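You operate a simulated robot arm through the tools that you are given. There is no shell and no other tool. Be economical: measure what you need, move in short steps, check, and stop when the job is done.

The job below is to be done with a simulated two-armed robot. You get a single attempt, and the scene is never put back.

## Task
Set the sizing board to 45 mm. Then shut the trap slide. Then put the clip tube on the rear deck strip away on the middle shelf of the bench rack. Then take the green cap and put it on the small steel shelf. Then take the yellow square plug and leave it in the grey small yellow-handled tray. Then turn the blue heat knob to 25. Then turn the water pressure knob to 0 bar. Then put the white cup in the wash basin. Then open the cool box lid. The order counts. Set down upright: green cap, yellow square plug, white cup. The sizing board goes toward x +0.0, y -1.0, z +0.0 (a direction in the base frame), to its stop. The trap slide goes toward x +1.0, y +0.0, z +0.0 (a direction in the base frame), to its stop.

It is judged by the outcome, as a careful person would: the job done as asked, and still so three seconds after it is handed in. It fails if anything else is knocked over, pushed out of place, dropped, spilled or broken. Lids that push on must go on centred and level and be pressed home; caps that screw on are set level and turned clockwise until they are tight.

## Robot
Two 7-joint arms with two-finger parallel grippers on one trunk, on a base that drives. Base frame: it is fixed to the floor where the robot stands at the start and does not move with it; the origin is under the middle of the robot, x ahead of it, y to its left, z up; the surface under the hand at the start is at about z = 802. Lengths are in mm, angles in rad, forces in N, time in s.
The left shoulder is at the start at [70, 188, 1290], the right one opposite. With the tool pointing down near the work surface each hand reaches from about 160 to 760 mm from the robot's upright axis, wherever it stands, measured 20 degrees to its own side. Places, roughly: blue heat knob [8900, -11300, 1600]; clip tube (3x3x10 cm) [9100, -8600, 1100]; cool box lid [3800, -21200, 1100]; green cap (5x5x7 cm) [9100, -9100, 1000]; middle shelf of the bench rack [600, -2100, 1000]; sizing board [600, 300, 900]; small steel shelf (48x13 cm) [8960, -9700, 1540]; small yellow-handled tray (20x21x4 cm) [9100, -9000, 1000]; trap slide [500, 200, 900]; wash basin (27x26 cm) [4140, -20020, 860]; water pressure knob [3800, -20400, 1000]; white cup (8x7x9 cm) [3900, -20700, 900]; yellow square plug [9000, -10250, 1000]. Payload 3.91 kg a hand.
The TCP of each hand is the grasp point between the finger pads, 30 mm short of the fingertips. In the tool frame z runs along the fingers and y along their closing line. Largest opening 110 mm; finger width 20, thickness 10; the body of the gripper, 48 by 112 mm, starts 55 mm behind the TCP.
Orientation is that of the tool frame in the base frame, as [roll, pitch, yaw] about the fixed x, y, z axes, in that order (R = Rz(yaw) Ry(pitch) Rx(roll)). With the fingers straight down and closing along the base's y, the tool's x points along the base's -x, its y along +y and its z along -z.

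## Interface
- The arms move only by the tool nudge_tool. It takes "left_increments", "right_increments" or both (then of equal length, played together; a hand with none holds still); each is a list of rows, each a list of 3 entries, a list of its own where there are three numbers: the turn, a rotation vector about the base's x, y, z in rad, then the shift along the base's x, y, z in mm, then the closure, from 0 (fully open) to 1 (shut). In form: [[[rx, ry, rz], [tx, ty, tz], jaw], ...]. A call has 1 to 10 rows; each row is the pose to reach, as a shift and turn from the pose commanded when the call began. A row lasts 0.2 s, in which the tool goes at most 50 mm and 0.15 rad; a call with a longer step from one row to the next is refused whole, and so is a gripper value outside its range. A pose out of reach is approached as far as the arm can. The call stops where the force on the tool passes 40 N (or 10 N more than at its start, if that is more) or the arm is blocked; 0.2 s more then pass. Each finger travels about 72 mm/s and halts on what it meets, pressing with about 33 N; the grip force reading is that of the motor and also rises with nothing between the fingers. The clock runs only during rows and for 0.2 s after the last one: add rows that repeat a pose to give the fingers time. It gives the time, the measured TCP pose, the force on the tool (base axes), the opening and the grip force at its end, in the units of the frame above (readings bear some noise), with the torque about the TCP (base axes, N m) and any sound that the robot's microphone picked up.
- Cameras (640 x 400 px; columns grow to the right, rows downward): "scene" is now at [130.2, 22.3, 1505.4]; the picture's right is [0.25, -0.97, 0.00], its down [-0.66, -0.17, -0.73] and it looks along [0.71, 0.18, -0.68] (base axes); focal length 285 px, centre (320, 200). "left" rides on the left gripper at [72, -17, -103] in its tool frame; the picture's right is [0.23, 0.97, 0.00], its down [-0.76, 0.18, -0.62] and it looks along [-0.61, 0.14, 0.78] (tool axes); focal length 222 px, centre (320, 200). "right" rides on the right gripper at [72, 17, -103] in its tool frame; the picture's right is [-0.23, 0.97, 0.00], its down [-0.76, -0.18, -0.62] and it looks along [-0.61, -0.14, 0.78] (tool axes); focal length 222 px, centre (320, 200). There is no depth. A picture from a camera that has moved, and an enlarged one, comes with that camera's place and axes in the base frame and with its lens.
- camera(camera): a new picture of that camera. The clock stands still meanwhile.
- slide_trunk(by): slides the trunk up (or, below 0, down) by that many mm; the arms and the scene camera ride with it, the base frame stays. It gives what a move gives, with no picture.
- steer(legs): drives the robot by 1 to 6 legs, each [ahead, turn to the left] in mm and rad, along the robot's own axes; the way and the turn of a leg run together, so that a leg with both is an arc; at most 1500 mm and 3.142 rad a leg. The arms and the cameras ride along, it lands a little off, and it stops where it bumps. It gives what a move gives.
- head_to(pan, tilt): turns the head with the scene camera to pan (to the left, within 1.501 rad either way) and tilt (down, from -0.506 to 1.204), counted from straight ahead of the robot. It gives what a move gives.
- zoom(camera, box): a new picture of the part [left, top, right, bottom] of that camera's present view, enlarged. The clock stands still meanwhile.
- job_done(): hands the job in; it is judged then, once.

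Work in short steps. Places have to be worked out from the pictures, the camera data and where the tool is seen: move nearer, look again, correct. Check each grasp and each placing, and mend what went wrong. You have 196 turns and 176 pictures in all, those below and enlarged ones among them. Open the grippers and draw the arms clear of the work before you hand the job in, unless the task says otherwise; then end with one line.

The tools are called after "Call:" as name(argument=value, ...) on one line, values as JSON. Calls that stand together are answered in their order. nudge_tool: Moves the arms, as the interface text tells. Its arguments: {"type":"object","properties":{"left_increments":{"type":"array"},"right_increments":{"type":"array"}},"required":[]} The other tools are called the same way: slide_trunk (by) slides the trunk up or down; steer (legs) drives the base; head_to (pan, tilt) turns the head that bears the scene camera; camera (camera) takes a picture; zoom (camera, box) takes an enlarged picture of a part of a camera's view; job_done () hands the job in.

At the start:

```text
clock: 0.0
left_ee_pos: [488.4, 402.8, 1264.8]
left_orientation: [-3.139, 0.002, 3.14]
left_wrist_force: [-0.2, 0.6, -0.3]
left_moment: [0.0, -0.02, 0.01]
left_width: 110.1
left_finger_force: 0.0
right_ee_pos: [456.1, -19.7, 1199.4]
right_orientation: [3.141, 0.0, 3.14]
right_wrist_force: [1.6, 0.5, -0.7]
right_moment: [-0.02, 0.0, 0.02]
right_width: 110.0
right_finger_force: 0.1
trunk travel left (down, up): [-800.0, 140.0]
robot x, y, heading: [0.8, 0.1, 0.002]
head pan, tilt: [0.253, 0.75]
```

scene: 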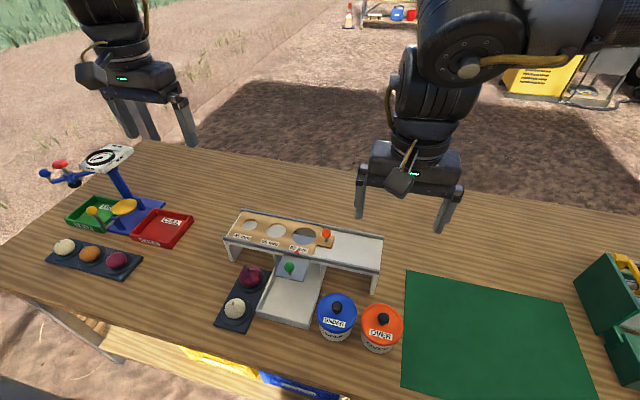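
right: 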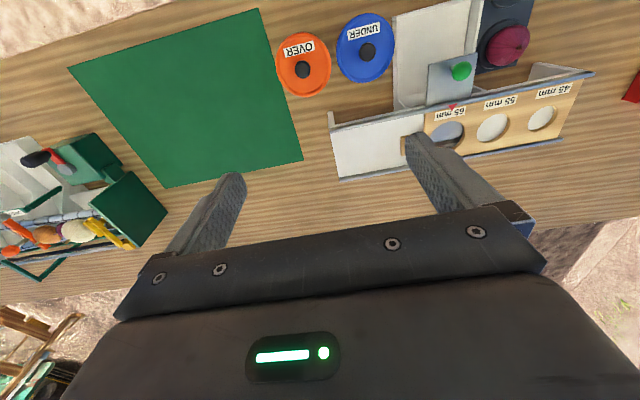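
left: 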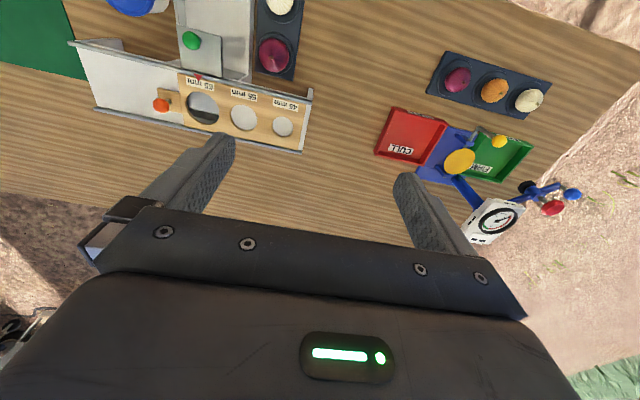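

The sizing board sits in the channel with an orange knob on its right end, and the trap slide has a green knob. I enlarge the view to locate both.

Call:
zoom(camera="scene", box=[200, 190, 400, 350])

Call:
zoom(camera="left", box=[60, 0, 340, 175])

Call:
zoom(camera="right", box=[320, 0, 600, 175])

```text
2.50 times, centred on (300, 270) of scene
camera zoom: at [130.2, 22.3, 1505.4], right [0.25, -0.97, 0.0], down [-0.66, -0.17, -0.73], along [0.71, 0.18, -0.68], focal length 712 px, centre (370, 25)
```

zoom: 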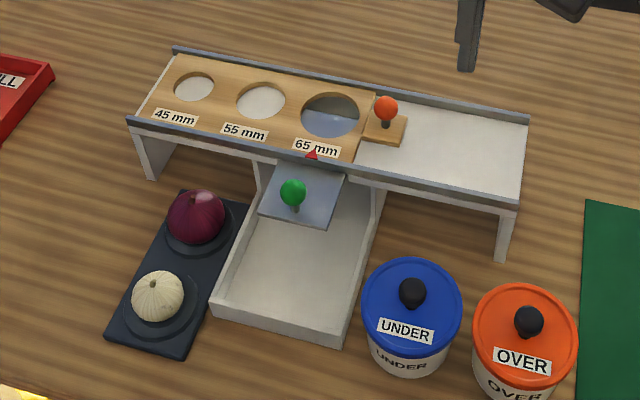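

```text
2.29 times, centred on (200, 88) of left
camera zoom: at [416.2, 386.2, 1367.5], right [-0.23, 0.97, 0.0], down [0.76, 0.18, 0.62], along [0.61, 0.14, -0.78], focal length 508 px, centre (594, 457)
```

zoom: 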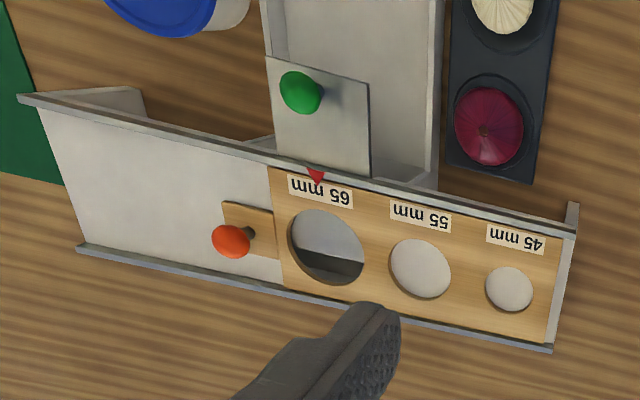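

```text
2.29 times, centred on (460, 88) of right
camera zoom: at [383.4, -2.5, 1302.5], right [0.23, 0.97, 0.0], down [0.76, -0.18, 0.62], along [0.61, -0.14, -0.78], focal length 508 px, centre (0, 457)
```

zoom: 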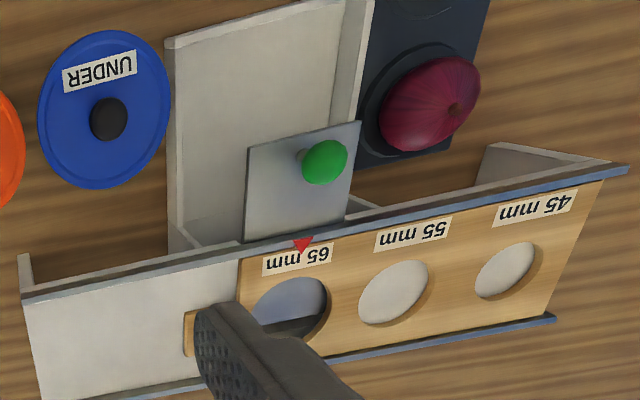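

Triangulated: the orange knob is at about [604,125,935] and the green knob at about [489,189,926]. I close the left hand and bring it above the +y side of the orange knob, and move the right hand aside.

Call:
nudge_tool(left_increments=[[[0, 0, 0], [14, -28, -33], 1], [[0, 0, 0], [28, -57, -66], 1], [[0, 0, 0], [43, -86, -99], 1], [[0, 0, 0], [57, -115, -132], 1], [[0, 0, 0], [72, -144, -165], 1], [[0, 0, 0], [86, -173, -198], 1], [[0, 0, 0], [101, -202, -231], 1], [[0, 0, 0], [116, -225, -262], 1], [[0, 0, 0], [116, -225, -262], 1]], right_increments=[[[0, 0, 0], [0, -40, 0], 0], [[0, 0, 0], [0, -80, 0], 0], [[0, 0, 0], [0, -120, 0], 0], [[0, 0, 0], [0, -160, 0], 0], [[0, 0, 0], [0, -200, 0], 0], [[0, 0, 0], [0, -230, 0], 0], [[0, 0, 0], [0, -230, 0], 0], [[0, 0, 0], [0, -230, 0], 0], [[0, 0, 0], [0, -230, 0], 0]])

Call:
camera(camera="left")

Call:
zoom(camera="scene", box=[200, 150, 400, 310])

```text
clock: 2.0
left_ee_pos: [528.9, 277.9, 1060.0]
left_orientation: [-3.137, 0.003, 3.141]
left_wrist_force: [-0.2, -0.3, 0.1]
left_moment: [-0.02, -0.02, -0.02]
left_width: 0.3
left_finger_force: 33.1
left hand out of reach, approached as far as the arm can: row 5, 6, 7, 8, 9
right_ee_pos: [422.9, -197.0, 1192.8]
right_orientation: [-3.14, 0.001, 3.14]
right_wrist_force: [-1.1, -0.5, -0.6]
right_moment: [0.01, -0.02, -0.01]
right_width: 110.0
right_finger_force: 0.1
right hand out of reach, approached as far as the arm can: row 4, 5, 6, 7, 8, 9
trunk travel left (down, up): [-800.0, 140.0]
robot x, y, heading: [1.9, 2.2, -0.0]
head pan, tilt: [0.253, 0.75]
```

```text
169 pictures are left
camera left: at [456.1, 261.8, 1161.7], right [-0.23, 0.97, 0.0], down [0.76, 0.18, 0.63], along [0.61, 0.14, -0.78], focal length 222 px, centre (320, 200)
```

left: 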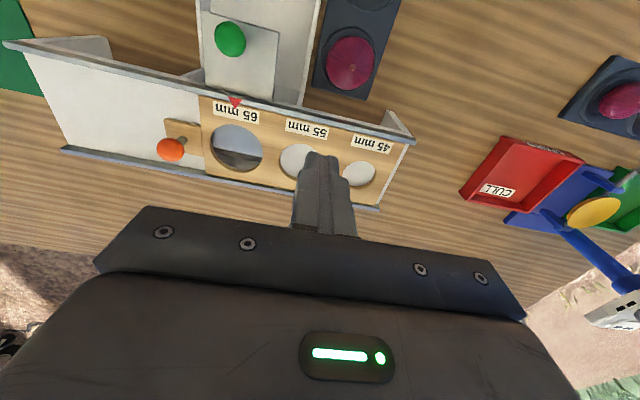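

```text
2.50 times, centred on (300, 230) of scene
camera zoom: at [129.3, 22.2, 1505.5], right [0.25, -0.97, 0.0], down [-0.66, -0.17, -0.73], along [0.71, 0.18, -0.68], focal length 712 px, centre (370, 125)
```

zoom: 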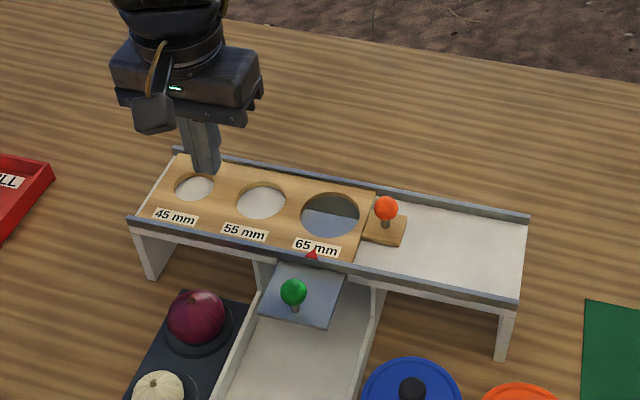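

The hand stopped short at [529,278,1060]. I continue in smaller steps from here.

Call:
nudge_tool(left_increments=[[[0, 0, 0], [15, -20, 0], 1], [[0, 0, 0], [30, -40, 0], 1], [[0, 0, 0], [45, -60, 0], 1], [[0, 0, 0], [60, -80, 0], 1], [[0, 0, 0], [75, -100, 0], 1], [[0, 0, 0], [75, -100, 0], 1]])

```text
clock: 3.4
left_ee_pos: [527.4, 265.9, 1081.0]
left_orientation: [3.141, 0.001, 3.14]
left_wrist_force: [0.0, -0.8, -0.1]
left_moment: [0.02, 0.04, 0.01]
left_width: 0.0
left_finger_force: 33.2
left hand out of reach, approached as far as the arm can: row 1, 2, 3, 4, 5, 6
right_ee_pos: [424.0, -195.8, 1191.7]
right_orientation: [3.141, 0.0, 3.141]
right_wrist_force: [0.6, -0.1, 0.3]
right_moment: [0.01, 0.03, 0.01]
right_width: 110.1
right_finger_force: 0.1
trunk travel left (down, up): [-800.0, 140.0]
robot x, y, heading: [1.8, 1.9, 0.0]
head pan, tilt: [0.253, 0.75]
```

The stall looks like a wrist joint limit rather than distance. I test whether turning the hand about vertical frees it.

Call:
nudge_tool(left_increments=[[[0, 0, -0.14], [0, 0, 0], 1], [[0, 0, -0.28], [0, 0, 0], 1], [[0, 0, -0.42], [0, 0, 0], 1], [[0, 0, -0.56], [0, -20, 0], 1], [[0, 0, -0.7], [20, -40, 0], 1], [[0, 0, -0.8], [35, -60, 0], 1], [[0, 0, -0.8], [50, -80, 0], 1], [[0, 0, -0.8], [70, -90, 0], 1], [[0, 0, -0.8], [70, -90, 0], 1]])

```text
clock: 5.4
left_ee_pos: [526.5, 260.4, 1101.5]
left_orientation: [-3.139, 0.005, 2.344]
left_wrist_force: [0.6, -0.3, -0.3]
left_moment: [-0.01, -0.03, 0.0]
left_width: 0.0
left_finger_force: 33.8
left hand out of reach, approached as far as the arm can: row 4, 5, 6, 7, 8, 9
right_ee_pos: [424.5, -195.6, 1192.2]
right_orientation: [-3.14, 0.002, 3.14]
right_wrist_force: [0.1, 0.4, 0.0]
right_moment: [-0.02, 0.05, -0.02]
right_width: 109.8
right_finger_force: 0.0
trunk travel left (down, up): [-800.0, 140.0]
robot x, y, heading: [1.8, 1.1, -0.004]
head pan, tilt: [0.253, 0.75]
```

Turning alone doesn't help. I test descending and pulling inwards to find out which direction is limited.

Call:
nudge_tool(left_increments=[[[0, 0, 0], [-40, 0, 0], 1], [[0, 0, 0], [-60, -30, -30], 1], [[0, 0, 0], [-60, -60, -60], 1], [[0, 0, 0], [-40, -90, -60], 1], [[0, 0, 0], [0, -95, -60], 1], [[0, 0, 0], [40, -95, -60], 1], [[0, 0, 0], [75, -95, -60], 1], [[0, 0, 0], [75, -95, -60], 1]])

```text
clock: 7.2
left_ee_pos: [518.8, 260.6, 1077.0]
left_orientation: [-3.141, 0.002, 2.343]
left_wrist_force: [0.3, 0.2, -0.2]
left_moment: [0.0, -0.01, 0.0]
left_width: 0.0
left_finger_force: 32.7
left hand out of reach, approached as far as the arm can: row 2, 3, 4, 5, 6, 7, 8
right_ee_pos: [424.2, -197.0, 1192.2]
right_orientation: [3.141, 0.0, 3.138]
right_wrist_force: [-0.4, 0.0, -0.4]
right_moment: [-0.01, 0.02, -0.01]
right_width: 109.9
right_finger_force: 0.0
trunk travel left (down, up): [-800.0, 140.0]
robot x, y, heading: [0.4, 0.9, 0.0]
head pan, tilt: [0.253, 0.75]
```

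Motion toward −y is what is blocked. I look at the left arm with the head to understand its posture.

Call:
head_to(pan=0.6, tilt=0.4)

Call:
camera(camera="scene")

```text
clock: 8.0
left_ee_pos: [518.1, 260.8, 1077.8]
left_orientation: [-3.141, 0.002, 2.343]
left_wrist_force: [0.1, -0.4, 0.2]
left_moment: [0.0, 0.0, 0.01]
left_width: 0.1
left_finger_force: 33.1
right_ee_pos: [423.2, -196.3, 1191.7]
right_orientation: [-3.139, 0.002, 3.14]
right_wrist_force: [0.2, -0.3, -0.1]
right_moment: [-0.01, 0.0, 0.01]
right_width: 110.2
right_finger_force: 0.0
trunk travel left (down, up): [-800.0, 140.0]
robot x, y, heading: [-0.2, 2.2, -0.002]
head pan, tilt: [0.6, 0.4]
```

```text
167 pictures are left
camera scene: at [126.4, 53.7, 1536.5], right [0.56, -0.83, 0.0], down [-0.32, -0.22, -0.92], along [0.76, 0.52, -0.39], focal length 285 px, centre (320, 200)
```

scene: 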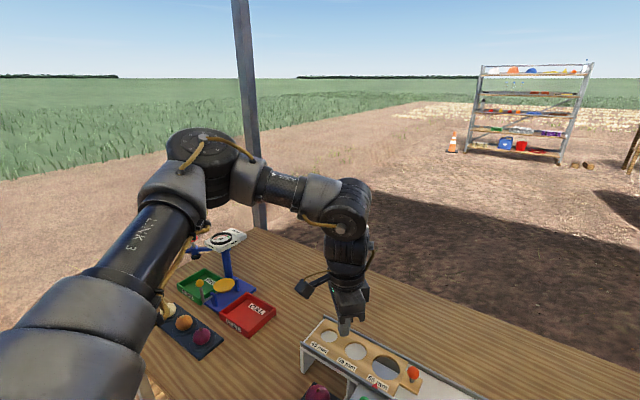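

The elbow is up and out, with the wrist bent. I descend toward working height and then retry −y.

Call:
nudge_tool(left_increments=[[[0, 0, 0], [-20, 10, -30], 1], [[0, 0, 0], [-20, 10, -70], 1], [[0, 0, 0], [-20, 0, -70], 1], [[0, 0, 0], [-20, -30, -70], 1], [[0, 0, 0], [-20, -60, -70], 1], [[0, 0, 0], [-20, -60, -70], 1]])

```text
clock: 9.4
left_ee_pos: [475.5, 254.1, 1037.2]
left_orientation: [-3.138, 0.002, 2.342]
left_wrist_force: [0.1, -0.2, 0.2]
left_moment: [-0.03, -0.01, 0.0]
left_width: 0.1
left_finger_force: 32.6
left hand out of reach, approached as far as the arm can: row 2, 3, 4, 5, 6
right_ee_pos: [425.1, -196.3, 1191.9]
right_orientation: [3.142, 0.0, 3.14]
right_wrist_force: [-0.6, -0.6, 0.0]
right_moment: [0.02, 0.01, 0.01]
right_width: 109.8
right_finger_force: 0.0
trunk travel left (down, up): [-800.0, 140.0]
robot x, y, heading: [-2.7, -0.6, -0.001]
head pan, tilt: [0.6, 0.4]
```

Downward is blocked too, so the trunk may be too high for this arm posture. I raise the hand a bit, lower the trunk by 120, and retry.

Call:
nudge_tool(left_increments=[[[0, 0, 0], [10, 10, 40], 1], [[0, 0, 0], [20, 20, 80], 1], [[0, 0, 0], [20, 20, 110], 1]])

Call:
slide_trunk(by=-120)

Call:
nudge_tool(left_increments=[[[0, 0, 0], [0, -30, 0], 1], [[0, 0, 0], [10, -60, 0], 1], [[0, 0, 0], [30, -90, 0], 1], [[0, 0, 0], [60, -110, 0], 1], [[0, 0, 0], [90, -110, 0], 1], [[0, 0, 0], [90, -110, 0], 1]])

```text
clock: 10.2
left_ee_pos: [494.1, 272.8, 1150.6]
left_orientation: [-3.141, -0.001, 2.342]
left_wrist_force: [-0.3, 0.0, -1.0]
left_moment: [-0.01, 0.01, 0.0]
left_width: 0.0
left_finger_force: 32.8
right_ee_pos: [423.2, -195.9, 1193.4]
right_orientation: [3.141, 0.0, 3.139]
right_wrist_force: [-0.6, -0.4, -0.5]
right_moment: [0.02, -0.01, 0.02]
right_width: 109.9
right_finger_force: 0.0
trunk travel left (down, up): [-800.0, 140.0]
robot x, y, heading: [1.5, -3.1, 0.001]
head pan, tilt: [0.6, 0.4]
```

```text
clock: 11.7
left_ee_pos: [493.9, 272.6, 1031.0]
left_orientation: [-3.141, 0.004, 2.342]
left_wrist_force: [0.5, -0.2, -0.4]
left_moment: [-0.01, -0.02, -0.02]
left_width: 0.2
left_finger_force: 32.8
right_ee_pos: [424.2, -195.3, 1073.1]
right_orientation: [-3.141, 0.001, 3.14]
right_wrist_force: [0.1, 0.2, -1.0]
right_moment: [0.0, -0.04, 0.01]
right_width: 110.1
right_finger_force: 0.1
trunk travel left (down, up): [-680.0, 260.0]
robot x, y, heading: [-0.5, -0.1, -0.003]
head pan, tilt: [0.6, 0.4]
```

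```text
clock: 13.1
left_ee_pos: [507.0, 242.1, 1028.9]
left_orientation: [-3.139, 0.003, 2.342]
left_wrist_force: [0.0, -0.9, -0.6]
left_moment: [0.0, 0.03, 0.02]
left_width: 0.0
left_finger_force: 33.0
left hand out of reach, approached as far as the arm can: row 2, 3, 4, 5, 6
right_ee_pos: [424.2, -195.3, 1071.0]
right_orientation: [3.141, 0.003, 3.138]
right_wrist_force: [-0.9, 0.0, -0.2]
right_moment: [0.01, 0.0, 0.01]
right_width: 110.2
right_finger_force: 0.0
trunk travel left (down, up): [-680.0, 260.0]
robot x, y, heading: [2.0, 0.2, -0.0]
head pan, tilt: [0.6, 0.4]
```

Only a small gain. I try turning the hand the other way round about vertical before resorting to driving.

Call:
nudge_tool(left_increments=[[[0, 0, 0.15], [-10, 20, 20], 1], [[0, 0, 0.3], [-10, 20, 20], 1], [[0, 0, 0.45], [-10, 20, 20], 1], [[0, 0, 0.6], [-10, 20, 20], 1], [[0, 0, 0.75], [-10, 20, 20], 1], [[0, 0, 0.9], [-10, 20, 20], 1], [[0, 0, 1.05], [-10, 20, 20], 1], [[0, 0, 1.2], [-10, 20, 20], 1], [[0, 0, 1.35], [-10, 20, 20], 1], [[0, 0, 1.5], [-10, 20, 20], 1]])

Call:
nudge_tool(left_increments=[[[0, 0, 0], [0, -30, 0], 1], [[0, 0, 0], [10, -60, 0], 1], [[0, 0, 0], [30, -90, 0], 1], [[0, 0, 0], [60, -110, 0], 1], [[0, 0, 0], [90, -110, 0], 1], [[0, 0, 0], [90, -110, 0], 1]])

```text
clock: 15.3
left_ee_pos: [564.4, 357.1, 1080.6]
left_orientation: [-3.141, 0.001, -2.457]
left_wrist_force: [0.2, -0.1, 0.0]
left_moment: [-0.03, 0.01, 0.04]
left_width: 0.1
left_finger_force: 33.3
left hand out of reach, approached as far as the arm can: row 7, 8, 9, 10
right_ee_pos: [424.7, -195.1, 1072.0]
right_orientation: [3.14, 0.001, 3.14]
right_wrist_force: [-0.1, -0.5, -0.1]
right_moment: [-0.02, 0.02, 0.02]
right_width: 110.2
right_finger_force: 0.0
trunk travel left (down, up): [-680.0, 260.0]
robot x, y, heading: [2.1, -2.7, -0.001]
head pan, tilt: [0.6, 0.4]
```

```text
clock: 16.7
left_ee_pos: [582.3, 343.2, 1065.3]
left_orientation: [-3.135, 0.0, -2.446]
left_wrist_force: [-0.1, -0.2, -0.1]
left_moment: [-0.01, 0.02, 0.0]
left_width: 0.0
left_finger_force: 32.8
left hand out of reach, approached as far as the arm can: row 1, 2, 3, 4, 5, 6
right_ee_pos: [424.3, -196.1, 1071.5]
right_orientation: [-3.141, 0.0, 3.141]
right_wrist_force: [-0.6, 0.1, -0.8]
right_moment: [-0.01, 0.01, 0.0]
right_width: 110.0
right_finger_force: 0.2
trunk travel left (down, up): [-680.0, 260.0]
robot x, y, heading: [3.3, 0.7, 0.002]
head pan, tilt: [0.6, 0.4]
```

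Positive yaw made it worse, so the wrist-roll joint is the culprit; I go well the other way, to yaw about 1.3.

Call:
nudge_tool(left_increments=[[[0, 0, -0.15], [-10, 0, 10], 1], [[0, 0, -0.3], [-20, 0, 20], 1], [[0, 0, -0.45], [-30, 0, 20], 1], [[0, 0, -0.6], [-40, 0, 20], 1], [[0, 0, -0.75], [-40, 0, 20], 1], [[0, 0, -0.9], [-40, 0, 20], 1], [[0, 0, -1.05], [-40, 0, 20], 1], [[0, 0, -1.2], [-40, 0, 20], 1], [[0, 0, -1.35], [-40, 0, 20], 1], [[0, 0, -1.5], [-40, 0, 20], 1]])

Call:
nudge_tool(left_increments=[[[0, 0, -0.15], [0, 0, 0], 1], [[0, 0, -0.3], [0, 0, 0], 1], [[0, 0, -0.45], [0, 0, 0], 1], [[0, 0, -0.6], [0, 0, 0], 1], [[0, 0, -0.75], [0, -30, 0], 1], [[0, 0, -0.9], [0, -60, 0], 1], [[0, 0, -1.0], [0, -100, 0], 1], [[0, 0, -1.0], [20, -140, 0], 1], [[0, 0, -1.0], [40, -175, 0], 1]])

```text
clock: 18.9
left_ee_pos: [539.9, 345.3, 1079.2]
left_orientation: [-3.141, 0.001, 2.34]
left_wrist_force: [-0.1, 0.7, -0.8]
left_moment: [-0.05, 0.01, 0.0]
left_width: 0.4
left_finger_force: 33.0
right_ee_pos: [423.9, -197.2, 1071.9]
right_orientation: [3.14, 0.001, 3.138]
right_wrist_force: [-0.2, -0.2, 0.5]
right_moment: [0.02, -0.04, -0.02]
right_width: 109.9
right_finger_force: 0.1
trunk travel left (down, up): [-680.0, 260.0]
robot x, y, heading: [3.3, 2.6, -0.003]
head pan, tilt: [0.6, 0.4]
```

```text
clock: 20.9
left_ee_pos: [520.3, 264.4, 1078.5]
left_orientation: [3.138, 0.005, 1.34]
left_wrist_force: [-0.9, -0.8, -0.8]
left_moment: [-0.02, -0.02, 0.0]
left_width: 0.0
left_finger_force: 32.5
left hand out of reach, approached as far as the arm can: row 7, 8, 9
right_ee_pos: [425.0, -197.2, 1071.0]
right_orientation: [-3.142, -0.001, 3.139]
right_wrist_force: [0.9, 0.0, 0.2]
right_moment: [0.01, 0.01, -0.01]
right_width: 110.0
right_finger_force: 0.1
trunk travel left (down, up): [-680.0, 260.0]
robot x, y, heading: [-1.6, 3.4, -0.001]
head pan, tilt: [0.6, 0.4]
```

The restriction seems tied to the bent-elbow posture. I extend the arm forward first, then go −y, to see whether a stretched arm is freer.

Call:
nudge_tool(left_increments=[[[0, 0, 0], [30, 30, 0], 1], [[0, 0, 0], [75, 40, 0], 1], [[0, 0, 0], [120, 40, 0], 1], [[0, 0, 0], [150, 20, 0], 1], [[0, 0, 0], [160, -20, 0], 1], [[0, 0, 0], [160, -60, 0], 1], [[0, 0, 0], [160, -100, 0], 1], [[0, 0, 0], [130, -110, 0], 1], [[0, 0, 0], [100, -110, 0], 1], [[0, 0, 0], [84, -100, 0], 1]])

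```text
clock: 23.1
left_ee_pos: [534.3, 267.6, 1044.8]
left_orientation: [3.14, 0.005, 1.344]
left_wrist_force: [0.1, 0.1, 0.2]
left_moment: [0.01, 0.02, -0.02]
left_width: 0.0
left_finger_force: 33.0
left hand out of reach, approached as far as the arm can: row 1, 2, 3, 4, 5, 6, 7, 8, 9, 10
right_ee_pos: [425.1, -196.5, 1072.3]
right_orientation: [3.141, 0.001, 3.139]
right_wrist_force: [0.4, -0.6, 0.7]
right_moment: [0.02, 0.02, 0.0]
right_width: 110.0
right_finger_force: 0.1
trunk travel left (down, up): [-680.0, 260.0]
robot x, y, heading: [3.8, 1.8, 0.001]
head pan, tilt: [0.6, 0.4]
```

Outward is blocked as well. The specified reach is for hands well below the shoulder, so I raise the trunk fully and then descend at a comfortable y.

Call:
slide_trunk(by=260)

Call:
nudge_tool(left_increments=[[[0, 0, 0.15], [-15, 30, 0], 1], [[0, 0, 0.3], [-30, 60, 0], 1], [[0, 0, 0.45], [-40, 90, -20], 1], [[0, 0, 0.6], [-40, 100, -60], 1], [[0, 0, 0.75], [-40, 100, -100], 1], [[0, 0, 0.9], [-40, 100, -140], 1], [[0, 0, 1.0], [-40, 100, -180], 1], [[0, 0, 1.0], [-40, 100, -220], 1], [[0, 0, 1.0], [-40, 100, -260], 1]])

```text
clock: 25.8
left_ee_pos: [534.0, 268.3, 1304.6]
left_orientation: [3.139, 0.004, 1.342]
left_wrist_force: [-0.2, 0.6, -0.3]
left_moment: [0.02, 0.01, -0.02]
left_width: 0.1
left_finger_force: 33.3
right_ee_pos: [424.2, -195.9, 1332.9]
right_orientation: [-3.141, 0.001, 3.141]
right_wrist_force: [0.3, -0.4, -0.5]
right_moment: [0.02, -0.03, 0.0]
right_width: 109.9
right_finger_force: 0.1
trunk travel left (down, up): [-940.0, 0.0]
robot x, y, heading: [-0.0, 2.0, -0.003]
head pan, tilt: [0.6, 0.4]
```

```text
clock: 27.8
left_ee_pos: [482.7, 378.9, 1068.6]
left_orientation: [3.137, 0.006, 2.342]
left_wrist_force: [-0.5, 0.6, 0.4]
left_moment: [0.01, -0.01, 0.0]
left_width: 0.2
left_finger_force: 33.2
left hand out of reach, approached as far as the arm can: row 9
right_ee_pos: [425.2, -196.7, 1332.6]
right_orientation: [-3.141, 0.002, 3.141]
right_wrist_force: [0.2, -0.3, 0.4]
right_moment: [-0.02, 0.02, -0.05]
right_width: 110.0
right_finger_force: 0.0
trunk travel left (down, up): [-940.0, 0.0]
robot x, y, heading: [-5.3, -1.9, 0.002]
head pan, tilt: [0.6, 0.4]
```

Still limited at a height 360 below the shoulder. I look at the arm posture now.

Call:
camera(camera="scene")

```text
166 pictures are left
camera scene: at [126.1, 52.9, 1676.6], right [0.56, -0.83, 0.0], down [-0.32, -0.22, -0.92], along [0.76, 0.52, -0.39], focal length 285 px, centre (320, 200)
```

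scene: 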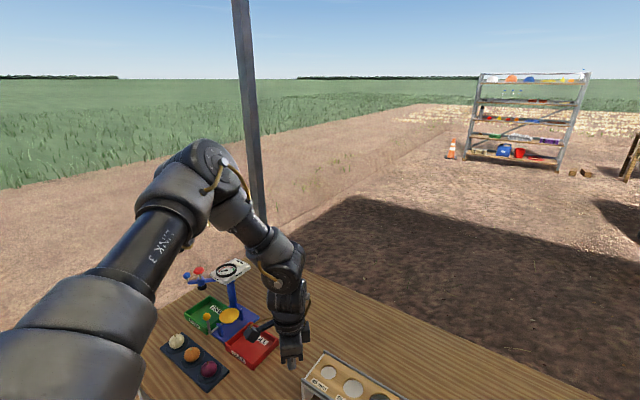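

The upper arm hardly moves between poses, so some wrist joint limit binds. I test tilting the tool while moving toward the work.

Call:
nudge_tool(left_increments=[[[0, -0.15, 0], [0, 0, 0], 1], [[0, -0.3, 0], [0, 0, 0], 1], [[0, -0.3, 0], [20, -30, 0], 1], [[0, -0.3, 0], [40, -60, 0], 1], [[0, -0.3, 0], [60, -90, 0], 1], [[0, -0.3, 0], [80, -120, 0], 1], [[0, -0.3, 0], [80, -120, 0], 1]])

Call:
nudge_tool(left_increments=[[[0, 0.15, 0], [0, 0, 0], 1], [[0, 0.3, 0], [0, 0, 0], 1], [[0, 0.45, 0], [0, 0, 0], 1], [[0, 0.6, 0], [0, 0, 0], 1], [[0, 0.6, 0], [20, -30, 0], 1], [[0, 0.6, 0], [40, -60, 0], 1], [[0, 0.6, 0], [60, -90, 0], 1], [[0, 0.6, 0], [60, -90, 0], 1]])

```text
clock: 29.4
left_ee_pos: [535.9, 302.4, 1120.4]
left_orientation: [2.923, 0.214, 2.317]
left_wrist_force: [-0.2, 0.2, -0.8]
left_moment: [-0.01, -0.01, -0.01]
left_width: 0.0
left_finger_force: 33.0
left hand out of reach, approached as far as the arm can: row 3, 4, 5, 6, 7
right_ee_pos: [424.7, -196.8, 1331.6]
right_orientation: [3.139, 0.0, 3.141]
right_wrist_force: [-1.3, -0.1, 0.1]
right_moment: [0.05, 0.0, -0.03]
right_width: 109.8
right_finger_force: 0.0
trunk travel left (down, up): [-940.0, 0.0]
robot x, y, heading: [-3.5, -2.4, -0.0]
head pan, tilt: [0.6, 0.4]
```

```text
clock: 31.2
left_ee_pos: [483.8, 319.9, 1178.9]
left_orientation: [-2.924, -0.203, 2.319]
left_wrist_force: [0.9, -0.3, 0.3]
left_moment: [-0.01, -0.02, -0.07]
left_width: 0.0
left_finger_force: 33.0
left hand out of reach, approached as far as the arm can: row 1, 2, 3, 4, 5, 6, 7, 8
right_ee_pos: [424.5, -196.4, 1330.6]
right_orientation: [-3.141, 0.001, 3.141]
right_wrist_force: [0.1, -0.6, -0.2]
right_moment: [0.02, 0.02, 0.0]
right_width: 110.2
right_finger_force: 0.0
trunk travel left (down, up): [-940.0, 0.0]
robot x, y, heading: [-2.9, 1.2, 0.003]
head pan, tilt: [0.6, 0.4]
```

The elbow appears stuck outboard. I try pointing the fingers forward (which drops the wrist and elbow), shift −y, and will then turn the tool down again.

Call:
nudge_tool(left_increments=[[[0, -0.14, 0], [0, 0, 0], 1], [[0, -0.28, 0], [0, 0, 0], 1], [[0, -0.42, 0], [0, 0, 0], 1], [[0, -0.56, 0], [0, 0, 0], 1], [[0, -0.7, 0], [0, 0, 0], 1], [[0, -0.84, 0], [0, 0, 0], 1], [[0, -0.98, 0], [0, 0, 0], 1], [[0, -1.12, 0], [0, 0, 0], 1], [[0, -1.26, 0], [0, 0, 0], 1], [[0, -1.4, 0], [0, 0, 0], 1]])

Call:
nudge_tool(left_increments=[[[0, 0, 0], [0, -30, 0], 1], [[0, 0, 0], [0, -60, 0], 1], [[0, 0, 0], [0, -90, 0], 1], [[0, 0, 0], [0, -120, 0], 1], [[0, 0, 0], [0, -150, 0], 1], [[0, 0, 0], [0, -180, 0], 1], [[0, 0, 0], [0, -180, 0], 1]])

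Call:
camera(camera="scene")

```text
clock: 33.4
left_ee_pos: [481.6, 332.8, 1193.6]
left_orientation: [2.358, 0.624, 2.073]
left_wrist_force: [-0.5, 0.1, 0.0]
left_moment: [0.0, -0.03, -0.01]
left_width: 0.2
left_finger_force: 33.1
left hand out of reach, approached as far as the arm can: row 9, 10
right_ee_pos: [421.9, -193.4, 1333.4]
right_orientation: [-3.14, 0.002, 3.14]
right_wrist_force: [-0.5, 1.2, 0.4]
right_moment: [-0.02, -0.03, -0.03]
right_width: 110.0
right_finger_force: 0.2
trunk travel left (down, up): [-940.0, 0.0]
robot x, y, heading: [0.2, 1.2, -0.002]
head pan, tilt: [0.6, 0.4]
```

```text
clock: 35.0
left_ee_pos: [484.2, 291.6, 1192.6]
left_orientation: [2.361, 0.618, 2.073]
left_wrist_force: [-1.1, 0.8, 0.9]
left_moment: [0.02, 0.0, 0.0]
left_width: 0.1
left_finger_force: 32.9
left hand out of reach, approached as far as the arm can: row 2, 3, 4, 5, 6, 7
right_ee_pos: [424.3, -195.2, 1333.2]
right_orientation: [-3.141, 0.003, 3.139]
right_wrist_force: [-0.2, -0.3, -1.1]
right_moment: [-0.01, 0.0, 0.04]
right_width: 109.6
right_finger_force: 0.2
trunk travel left (down, up): [-940.0, 0.0]
robot x, y, heading: [3.7, 2.6, 0.004]
head pan, tilt: [0.6, 0.4]
```

```text
165 pictures are left
camera scene: at [126.3, 55.0, 1676.5], right [0.57, -0.82, 0.0], down [-0.32, -0.22, -0.92], along [0.76, 0.52, -0.39], focal length 285 px, centre (320, 200)
```

scene: 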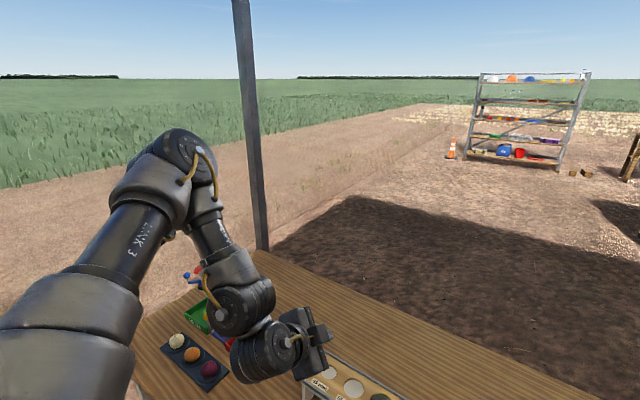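

The upper arm remains pinned. I turn the tool back down and move the hand the opposite way (+y, up and back) to see how the elbow responds.

Call:
nudge_tool(left_increments=[[[0, 0.15, 0], [-20, 30, 20], 1], [[0, 0.3, 0], [-40, 60, 40], 1], [[0, 0.45, 0], [-60, 90, 60], 1], [[0, 0.6, 0], [-80, 120, 60], 1], [[0, 0.75, 0], [-100, 150, 60], 1], [[0, 0.9, 0], [-120, 180, 60], 1], [[0, 0.9, 0], [-140, 210, 60], 1], [[0, 0.9, 0], [-170, 240, 60], 1], [[0, 0.9, 0], [-200, 270, 60], 1]])

Call:
head_to(pan=0.9, tilt=0.4)

Call:
camera(camera="scene")

```text
clock: 37.0
left_ee_pos: [279.2, 557.3, 1255.6]
left_orientation: [3.122, 0.059, 2.344]
left_wrist_force: [-0.1, -0.1, -0.8]
left_moment: [0.0, -0.01, -0.03]
left_width: 0.0
left_finger_force: 32.9
left hand out of reach, approached as far as the arm can: row 1, 2
right_ee_pos: [421.6, -194.0, 1332.5]
right_orientation: [-3.139, 0.003, 3.139]
right_wrist_force: [0.3, 0.2, 1.0]
right_moment: [0.04, -0.03, 0.0]
right_width: 110.4
right_finger_force: 0.2
trunk travel left (down, up): [-940.0, 0.0]
robot x, y, heading: [-1.4, 0.0, -0.001]
head pan, tilt: [0.6, 0.4]
```

```text
clock: 37.8
left_ee_pos: [281.8, 556.2, 1255.6]
left_orientation: [3.12, 0.055, 2.347]
left_wrist_force: [-1.3, -0.2, -0.4]
left_moment: [0.03, -0.04, -0.03]
left_width: 0.0
left_finger_force: 32.9
right_ee_pos: [424.9, -195.2, 1333.1]
right_orientation: [3.141, 0.001, 3.139]
right_wrist_force: [0.6, -0.5, 0.3]
right_moment: [0.01, -0.01, -0.01]
right_width: 110.0
right_finger_force: 0.0
trunk travel left (down, up): [-940.0, 0.0]
robot x, y, heading: [-0.8, -2.3, 0.006]
head pan, tilt: [0.901, 0.4]
```

```text
164 pictures are left
camera scene: at [107.6, 74.1, 1676.6], right [0.78, -0.62, 0.0], down [-0.24, -0.3, -0.92], along [0.57, 0.72, -0.39], focal length 285 px, centre (320, 200)
```

scene: 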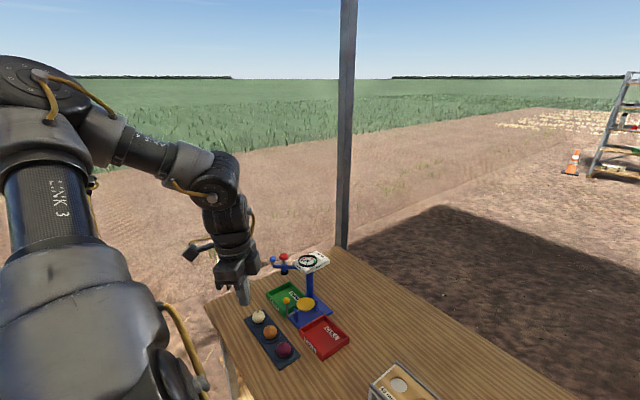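

The elbow swings freely to the left but not to the right. I check the right hand's working region instead: trunk back down and right hand forward/left.

Call:
slide_trunk(by=-140)

Call:
nudge_tool(right_increments=[[[0, 0, 0], [20, 40, 0], 0], [[0, 0, 0], [40, 80, -20], 0], [[0, 0, 0], [60, 120, -40], 0], [[0, 0, 0], [80, 160, -60], 0], [[0, 0, 0], [110, 190, -80], 0], [[0, 0, 0], [140, 220, -100], 0], [[0, 0, 0], [165, 255, -120], 0], [[0, 0, 0], [180, 290, -140], 0], [[0, 0, 0], [180, 325, -150], 0]])

```text
clock: 39.5
left_ee_pos: [281.2, 554.8, 1115.8]
left_orientation: [3.12, 0.054, 2.347]
left_wrist_force: [0.3, 0.8, -1.3]
left_moment: [-0.01, 0.0, 0.0]
left_width: 0.0
left_finger_force: 33.2
right_ee_pos: [423.6, -195.3, 1191.7]
right_orientation: [-3.141, 0.002, 3.139]
right_wrist_force: [0.2, 0.1, 0.0]
right_moment: [-0.03, 0.01, 0.02]
right_width: 109.9
right_finger_force: 0.1
trunk travel left (down, up): [-800.0, 140.0]
robot x, y, heading: [-1.8, 1.2, 0.0]
head pan, tilt: [0.901, 0.4]
```

```text
clock: 41.5
left_ee_pos: [280.2, 555.7, 1116.1]
left_orientation: [3.12, 0.052, 2.345]
left_wrist_force: [0.2, -0.5, 0.3]
left_moment: [0.01, 0.0, -0.02]
left_width: 0.0
left_finger_force: 32.7
right_ee_pos: [585.2, 70.4, 1052.0]
right_orientation: [3.138, 0.001, 3.139]
right_wrist_force: [-0.1, 0.5, 0.2]
right_moment: [0.0, 0.02, -0.02]
right_width: 110.3
right_finger_force: 0.1
right hand out of reach, approached as far as the arm can: row 8, 9
trunk travel left (down, up): [-800.0, 140.0]
robot x, y, heading: [1.5, -0.7, -0.0]
head pan, tilt: [0.901, 0.4]
```

The right hand works well here, reaching [585,70]. Turning the base left about 0.22 rad should put both knobs in its comfortable zone.

Call:
steer(legs=[[0, 0.22]])

Call:
nudge_tool(right_increments=[[[0, 0, 0], [15, 15, 0], 1], [[0, 0, 0], [30, 30, 0], 1], [[0, 0, 0], [40, 40, 0], 1], [[0, 0, 0], [50, 40, 0], 1], [[0, 0, 0], [60, 30, 0], 1], [[0, 0, 0], [60, 30, 0], 1], [[0, 0, 0], [60, 30, 0], 1]])

Call:
head_to(pan=0.0, tilt=0.75)

Call:
camera(camera="scene")

Call:
camera(camera="right")

```text
clock: 42.7
left_ee_pos: [152.0, 604.7, 1116.1]
left_orientation: [3.12, 0.055, 2.568]
left_wrist_force: [-0.7, -0.4, 0.3]
left_moment: [0.01, 0.0, -0.02]
left_width: 0.0
left_finger_force: 32.9
right_ee_pos: [555.9, 199.8, 1052.1]
right_orientation: [3.139, 0.001, -2.922]
right_wrist_force: [-0.6, 0.4, -0.5]
right_moment: [0.03, 0.03, 0.03]
right_width: 110.1
right_finger_force: 0.1
trunk travel left (down, up): [-800.0, 140.0]
robot x, y, heading: [1.8, -3.2, 0.22]
head pan, tilt: [0.901, 0.4]
```

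```text
clock: 44.3
left_ee_pos: [150.9, 603.7, 1115.4]
left_orientation: [3.121, 0.053, 2.568]
left_wrist_force: [0.6, -0.5, -1.0]
left_moment: [-0.01, -0.04, 0.0]
left_width: 0.0
left_finger_force: 33.2
right_ee_pos: [568.7, 196.0, 1053.8]
right_orientation: [3.135, 0.005, -2.924]
right_wrist_force: [-0.3, 1.1, 0.3]
right_moment: [0.0, 0.01, -0.01]
right_width: 0.0
right_finger_force: 33.2
right hand out of reach, approached as far as the arm can: row 1, 2, 3, 4, 5, 6, 7
trunk travel left (down, up): [-800.0, 140.0]
robot x, y, heading: [2.7, 0.9, 0.219]
head pan, tilt: [0.901, 0.4]
```

```text
clock: 45.5
left_ee_pos: [151.6, 604.3, 1115.6]
left_orientation: [3.12, 0.055, 2.567]
left_wrist_force: [-0.1, 0.0, -1.0]
left_moment: [-0.02, 0.0, -0.06]
left_width: 0.1
left_finger_force: 33.6
right_ee_pos: [570.1, 196.7, 1055.5]
right_orientation: [3.135, 0.004, -2.923]
right_wrist_force: [-0.8, 0.0, -0.2]
right_moment: [0.01, -0.02, 0.03]
right_width: 0.0
right_finger_force: 32.9
trunk travel left (down, up): [-800.0, 140.0]
robot x, y, heading: [-3.0, 1.7, 0.22]
head pan, tilt: [0.0, 0.75]
```

```text
163 pictures are left
camera scene: at [129.5, 31.2, 1505.5], right [0.22, -0.98, 0.0], down [-0.67, -0.15, -0.73], along [0.71, 0.16, -0.68], focal length 285 px, centre (320, 200)
```

scene: 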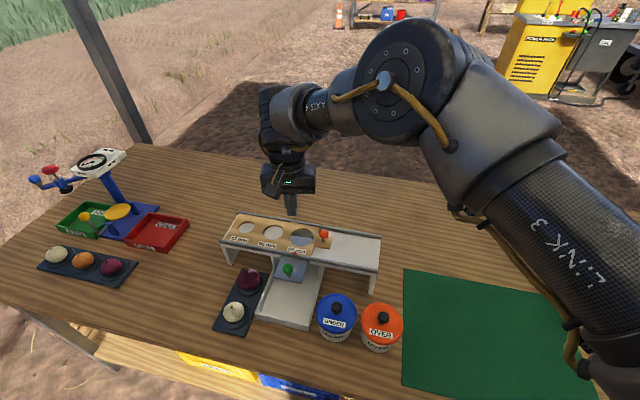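

```text
162 pictures are left
camera right: at [494.3, 197.3, 1158.0], right [0.01, 1.0, 0.01], down [0.78, -0.01, 0.62], along [0.62, 0.0, -0.78], focal length 222 px, centre (320, 200)
```

right: 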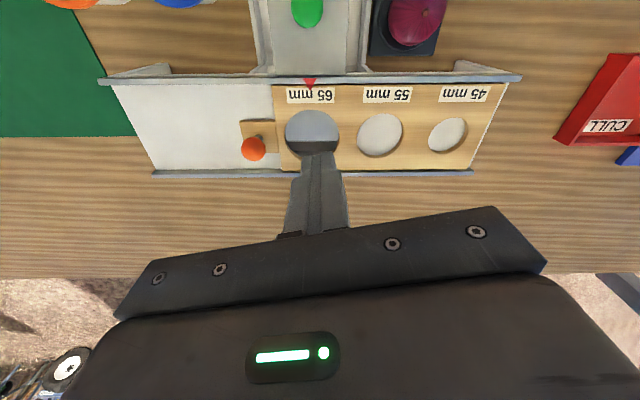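

The right hand is at [570,197,1055], near the knob. I move to [604,168] and lower partway.

Call:
nudge_tool(right_increments=[[[0, 0, 0], [10, -15, -20], 1], [[0, 0, 0], [25, -28, -40], 1], [[0, 0, 0], [34, -28, -60], 1], [[0, 0, 0], [34, -28, -75], 1], [[0, 0, 0], [34, -28, -75], 1]])

```text
clock: 46.7
left_ee_pos: [151.9, 604.9, 1116.5]
left_orientation: [3.122, 0.054, 2.567]
left_wrist_force: [-0.7, -0.2, -0.3]
left_moment: [-0.03, 0.04, -0.03]
left_width: 0.0
left_finger_force: 32.9
right_ee_pos: [564.8, 166.4, 993.3]
right_orientation: [3.135, 0.003, -2.926]
right_wrist_force: [-0.6, -0.1, -0.6]
right_moment: [-0.02, -0.02, 0.03]
right_width: 0.0
right_finger_force: 32.9
right hand out of reach, approached as far as the arm can: row 1, 2, 3, 4, 5
trunk travel left (down, up): [-800.0, 140.0]
robot x, y, heading: [-0.7, 0.1, 0.22]
head pan, tilt: [0.0, 0.75]
```

The limit is x≈565 here; the base needs to be a little closer. I raise the hand and creep forward 70 mm.

Call:
nudge_tool(right_increments=[[[0, 0, 0], [0, 0, 30], 1], [[0, 0, 0], [0, 0, 50], 1]])

Call:
steer(legs=[[70, 0]])

Call:
nudge_tool(right_increments=[[[0, 0, 0], [-10, -20, -10], 1], [[0, 0, 0], [-20, -15, -30], 1], [[0, 0, 0], [-22, -15, -50], 1], [[0, 0, 0], [-22, -15, -60], 1]])

```text
clock: 47.3
left_ee_pos: [152.0, 604.3, 1115.5]
left_orientation: [3.121, 0.056, 2.567]
left_wrist_force: [-0.5, -0.4, -0.2]
left_moment: [0.0, -0.01, -0.01]
left_width: 0.1
left_finger_force: 33.3
right_ee_pos: [562.9, 164.1, 1043.0]
right_orientation: [3.138, 0.003, -2.921]
right_wrist_force: [-0.2, -0.4, -0.1]
right_moment: [-0.02, -0.02, -0.01]
right_width: 0.1
right_finger_force: 33.2
trunk travel left (down, up): [-800.0, 140.0]
robot x, y, heading: [-1.1, -0.3, 0.224]
head pan, tilt: [0.0, 0.75]
```

```text
clock: 48.4
left_ee_pos: [207.1, 617.5, 1114.3]
left_orientation: [3.126, 0.05, 2.562]
left_wrist_force: [0.5, -0.6, -0.4]
left_moment: [0.01, 0.1, 0.01]
left_width: 0.0
left_finger_force: 33.6
right_ee_pos: [616.1, 174.8, 1038.8]
right_orientation: [3.138, -0.004, -2.928]
right_wrist_force: [0.6, -0.4, -0.2]
right_moment: [-0.02, 0.05, 0.01]
right_width: 0.0
right_finger_force: 33.7
trunk travel left (down, up): [-800.0, 140.0]
robot x, y, heading: [48.2, 9.6, 0.209]
head pan, tilt: [0.0, 0.75]
stopped in leg 1: the robot was blocked; the commanded pose is now the measured one
```

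```text
clock: 49.4
left_ee_pos: [200.2, 615.8, 1115.3]
left_orientation: [3.121, 0.053, 2.563]
left_wrist_force: [0.3, -0.7, 0.8]
left_moment: [0.01, -0.01, -0.02]
left_width: 0.0
left_finger_force: 32.7
right_ee_pos: [587.9, 155.8, 982.4]
right_orientation: [3.137, 0.001, -2.929]
right_wrist_force: [-0.1, 0.3, -0.2]
right_moment: [0.02, 0.0, 0.0]
right_width: 0.1
right_finger_force: 33.4
trunk travel left (down, up): [-800.0, 140.0]
robot x, y, heading: [46.3, 14.5, 0.211]
head pan, tilt: [0.0, 0.75]
```

The base bumped the table edge at about 47 mm and the hand is now at [588,156,982]. I take pictures to check nothing was disturbed and see the finger relative to the knob.

Call:
zoom(camera="scene", box=[180, 130, 420, 322])

Call:
camera(camera="right")

```text
2.08 times, centred on (300, 226) of scene
camera zoom: at [174.7, 42.4, 1505.6], right [0.21, -0.98, 0.0], down [-0.67, -0.15, -0.73], along [0.71, 0.16, -0.68], focal length 594 px, centre (362, 146)
```

zoom: 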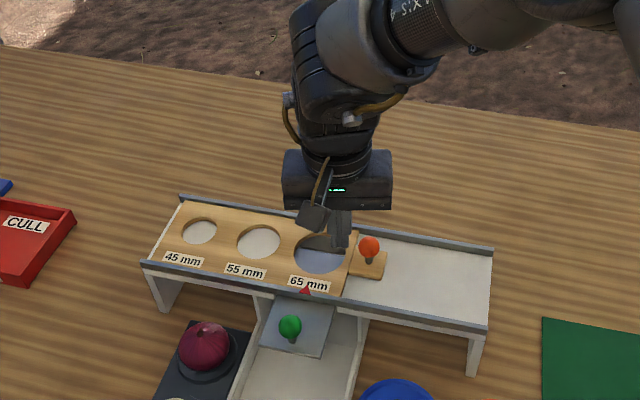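

```text
160 pictures are left
camera right: at [512.4, 158.6, 1084.8], right [0.02, 1.0, 0.0], down [0.78, -0.02, 0.62], along [0.62, -0.01, -0.78], focal length 222 px, centre (320, 200)
```

right: 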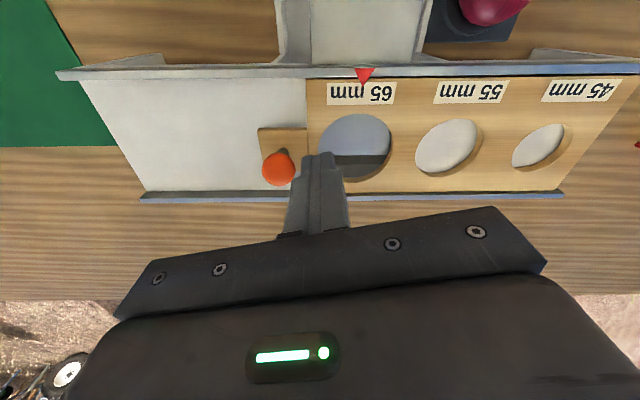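

The knob is confirmed at about [600,125,935]. I move to x=601 and lower so the fingertips are beside the ball.

Call:
nudge_tool(right_increments=[[[0, 0, 0], [12, 2, -8], 1], [[0, 0, 0], [14, 2, -20], 1], [[0, 0, 0], [14, 2, -32], 1]])

Call:
camera(camera="right")

```text
clock: 50.2
left_ee_pos: [200.6, 616.1, 1115.2]
left_orientation: [3.123, 0.054, 2.561]
left_wrist_force: [0.2, -0.2, 0.3]
left_moment: [0.01, 0.04, 0.01]
left_width: 0.1
left_finger_force: 32.8
right_ee_pos: [601.1, 159.9, 951.2]
right_orientation: [3.138, 0.005, -2.933]
right_wrist_force: [-0.4, 1.1, 0.6]
right_moment: [0.01, 0.02, -0.01]
right_width: 0.1
right_finger_force: 32.6
trunk travel left (down, up): [-800.0, 140.0]
robot x, y, heading: [49.7, 16.3, 0.214]
head pan, tilt: [0.0, 0.75]
```

```text
159 pictures are left
camera right: at [526.1, 161.4, 1053.4], right [0.02, 1.0, 0.01], down [0.78, -0.02, 0.63], along [0.63, -0.01, -0.78], focal length 222 px, centre (320, 200)
```

right: 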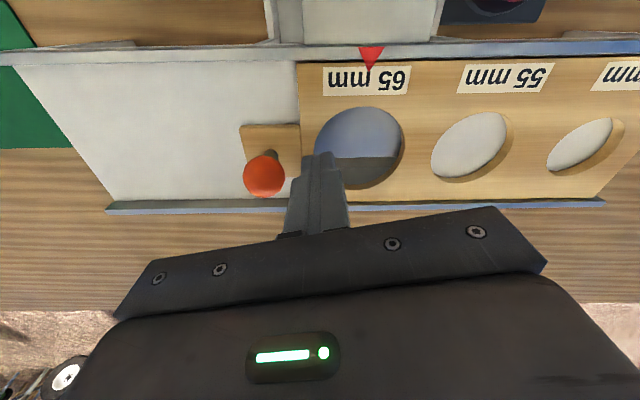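

Aligned beside the ball. I push toward −y.

Call:
nudge_tool(right_increments=[[[0, 0, 0], [0, -15, 0], 1], [[0, 0, 0], [0, -30, 0], 1], [[0, 0, 0], [0, -45, 0], 1], [[0, 0, 0], [0, -60, 0], 1], [[0, 0, 0], [0, -75, 0], 1], [[0, 0, 0], [0, -90, 0], 1], [[0, 0, 0], [0, -105, 0], 1], [[0, 0, 0], [0, -120, 0], 1], [[0, 0, 0], [0, -135, 0], 1], [[0, 0, 0], [0, -150, 0], 1]])

Call:
zoom(camera="scene", box=[180, 130, 420, 322])

```text
clock: 52.4
left_ee_pos: [200.7, 615.9, 1115.4]
left_orientation: [3.122, 0.056, 2.562]
left_wrist_force: [0.3, 0.9, 0.0]
left_moment: [0.01, 0.0, -0.01]
left_width: 0.0
left_finger_force: 33.2
right_ee_pos: [571.4, 26.7, 959.9]
right_orientation: [3.14, 0.005, -2.938]
right_wrist_force: [-0.2, 0.0, -0.2]
right_moment: [-0.02, -0.02, 0.01]
right_width: 0.2
right_finger_force: 33.1
right hand out of reach, approached as far as the arm can: row 3, 4, 5, 6, 7, 8, 9, 10
trunk travel left (down, up): [-800.0, 140.0]
robot x, y, heading: [44.5, 12.4, 0.215]
head pan, tilt: [0.0, 0.75]
```

```text
2.08 times, centred on (300, 226) of scene
camera zoom: at [175.2, 43.1, 1505.5], right [0.21, -0.98, 0.0], down [-0.67, -0.15, -0.73], along [0.71, 0.16, -0.68], focal length 594 px, centre (362, 146)
```

zoom: 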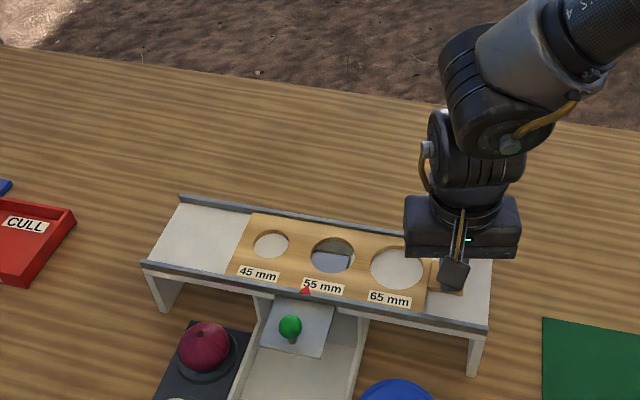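

The hand slid off in x at the reach limit (the board is past 55). The right arm's limit lies to its right, so I raise it, turn the base right, and continue.

Call:
nudge_tool(right_increments=[[[0, 0, 0], [0, 10, 30], 1], [[0, 0, 0], [0, 20, 70], 1]])

Call:
steer(legs=[[0, -0.4]])

Call:
camera(camera="scene")

Call:
camera(camera="right")

```text
clock: 53.0
left_ee_pos: [199.5, 616.8, 1115.7]
left_orientation: [3.121, 0.055, 2.564]
left_wrist_force: [0.3, 0.1, -0.6]
left_moment: [0.0, 0.03, -0.03]
left_width: 0.1
left_finger_force: 33.2
right_ee_pos: [567.8, 48.1, 1029.3]
right_orientation: [3.138, 0.001, -2.927]
right_wrist_force: [-0.5, -0.2, 0.2]
right_moment: [0.01, -0.02, -0.01]
right_width: 0.1
right_finger_force: 32.8
trunk travel left (down, up): [-800.0, 140.0]
robot x, y, heading: [45.5, 12.4, 0.219]
head pan, tilt: [0.0, 0.75]
```

```text
clock: 54.6
left_ee_pos: [425.0, 508.3, 1115.0]
left_orientation: [3.121, 0.057, 2.16]
left_wrist_force: [0.2, -0.3, 0.2]
left_moment: [-0.01, -0.02, 0.0]
left_width: 0.1
left_finger_force: 33.2
right_ee_pos: [540.3, -158.8, 1030.5]
right_orientation: [3.14, 0.002, 2.95]
right_wrist_force: [0.7, 0.0, 0.0]
right_moment: [-0.01, -0.01, 0.02]
right_width: 0.2
right_finger_force: 33.4
trunk travel left (down, up): [-800.0, 140.0]
robot x, y, heading: [45.2, 13.2, -0.191]
head pan, tilt: [0.0, 0.75]
```

```text
157 pictures are left
camera scene: at [175.9, -8.7, 1505.5], right [-0.19, -0.98, 0.0], down [-0.67, 0.13, -0.73], along [0.72, -0.14, -0.68], focal length 285 px, centre (320, 200)
```

scene: 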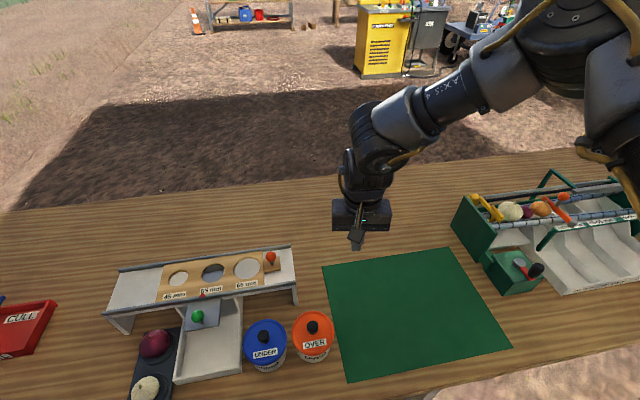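

```text
156 pictures are left
camera right: at [471.4, -128.6, 1132.2], right [0.41, 0.91, 0.0], down [0.71, -0.32, 0.62], along [0.57, -0.25, -0.78], focal length 222 px, centre (320, 200)
```

right: 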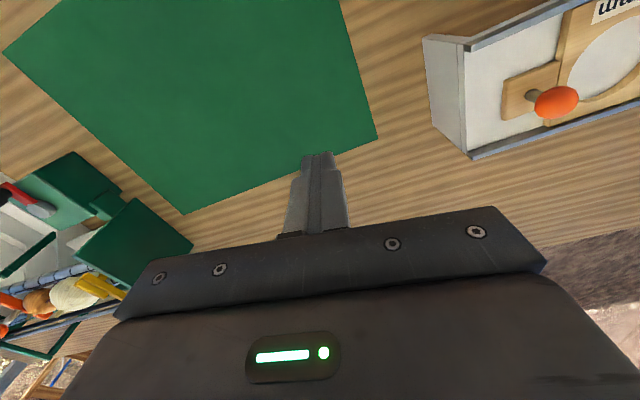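

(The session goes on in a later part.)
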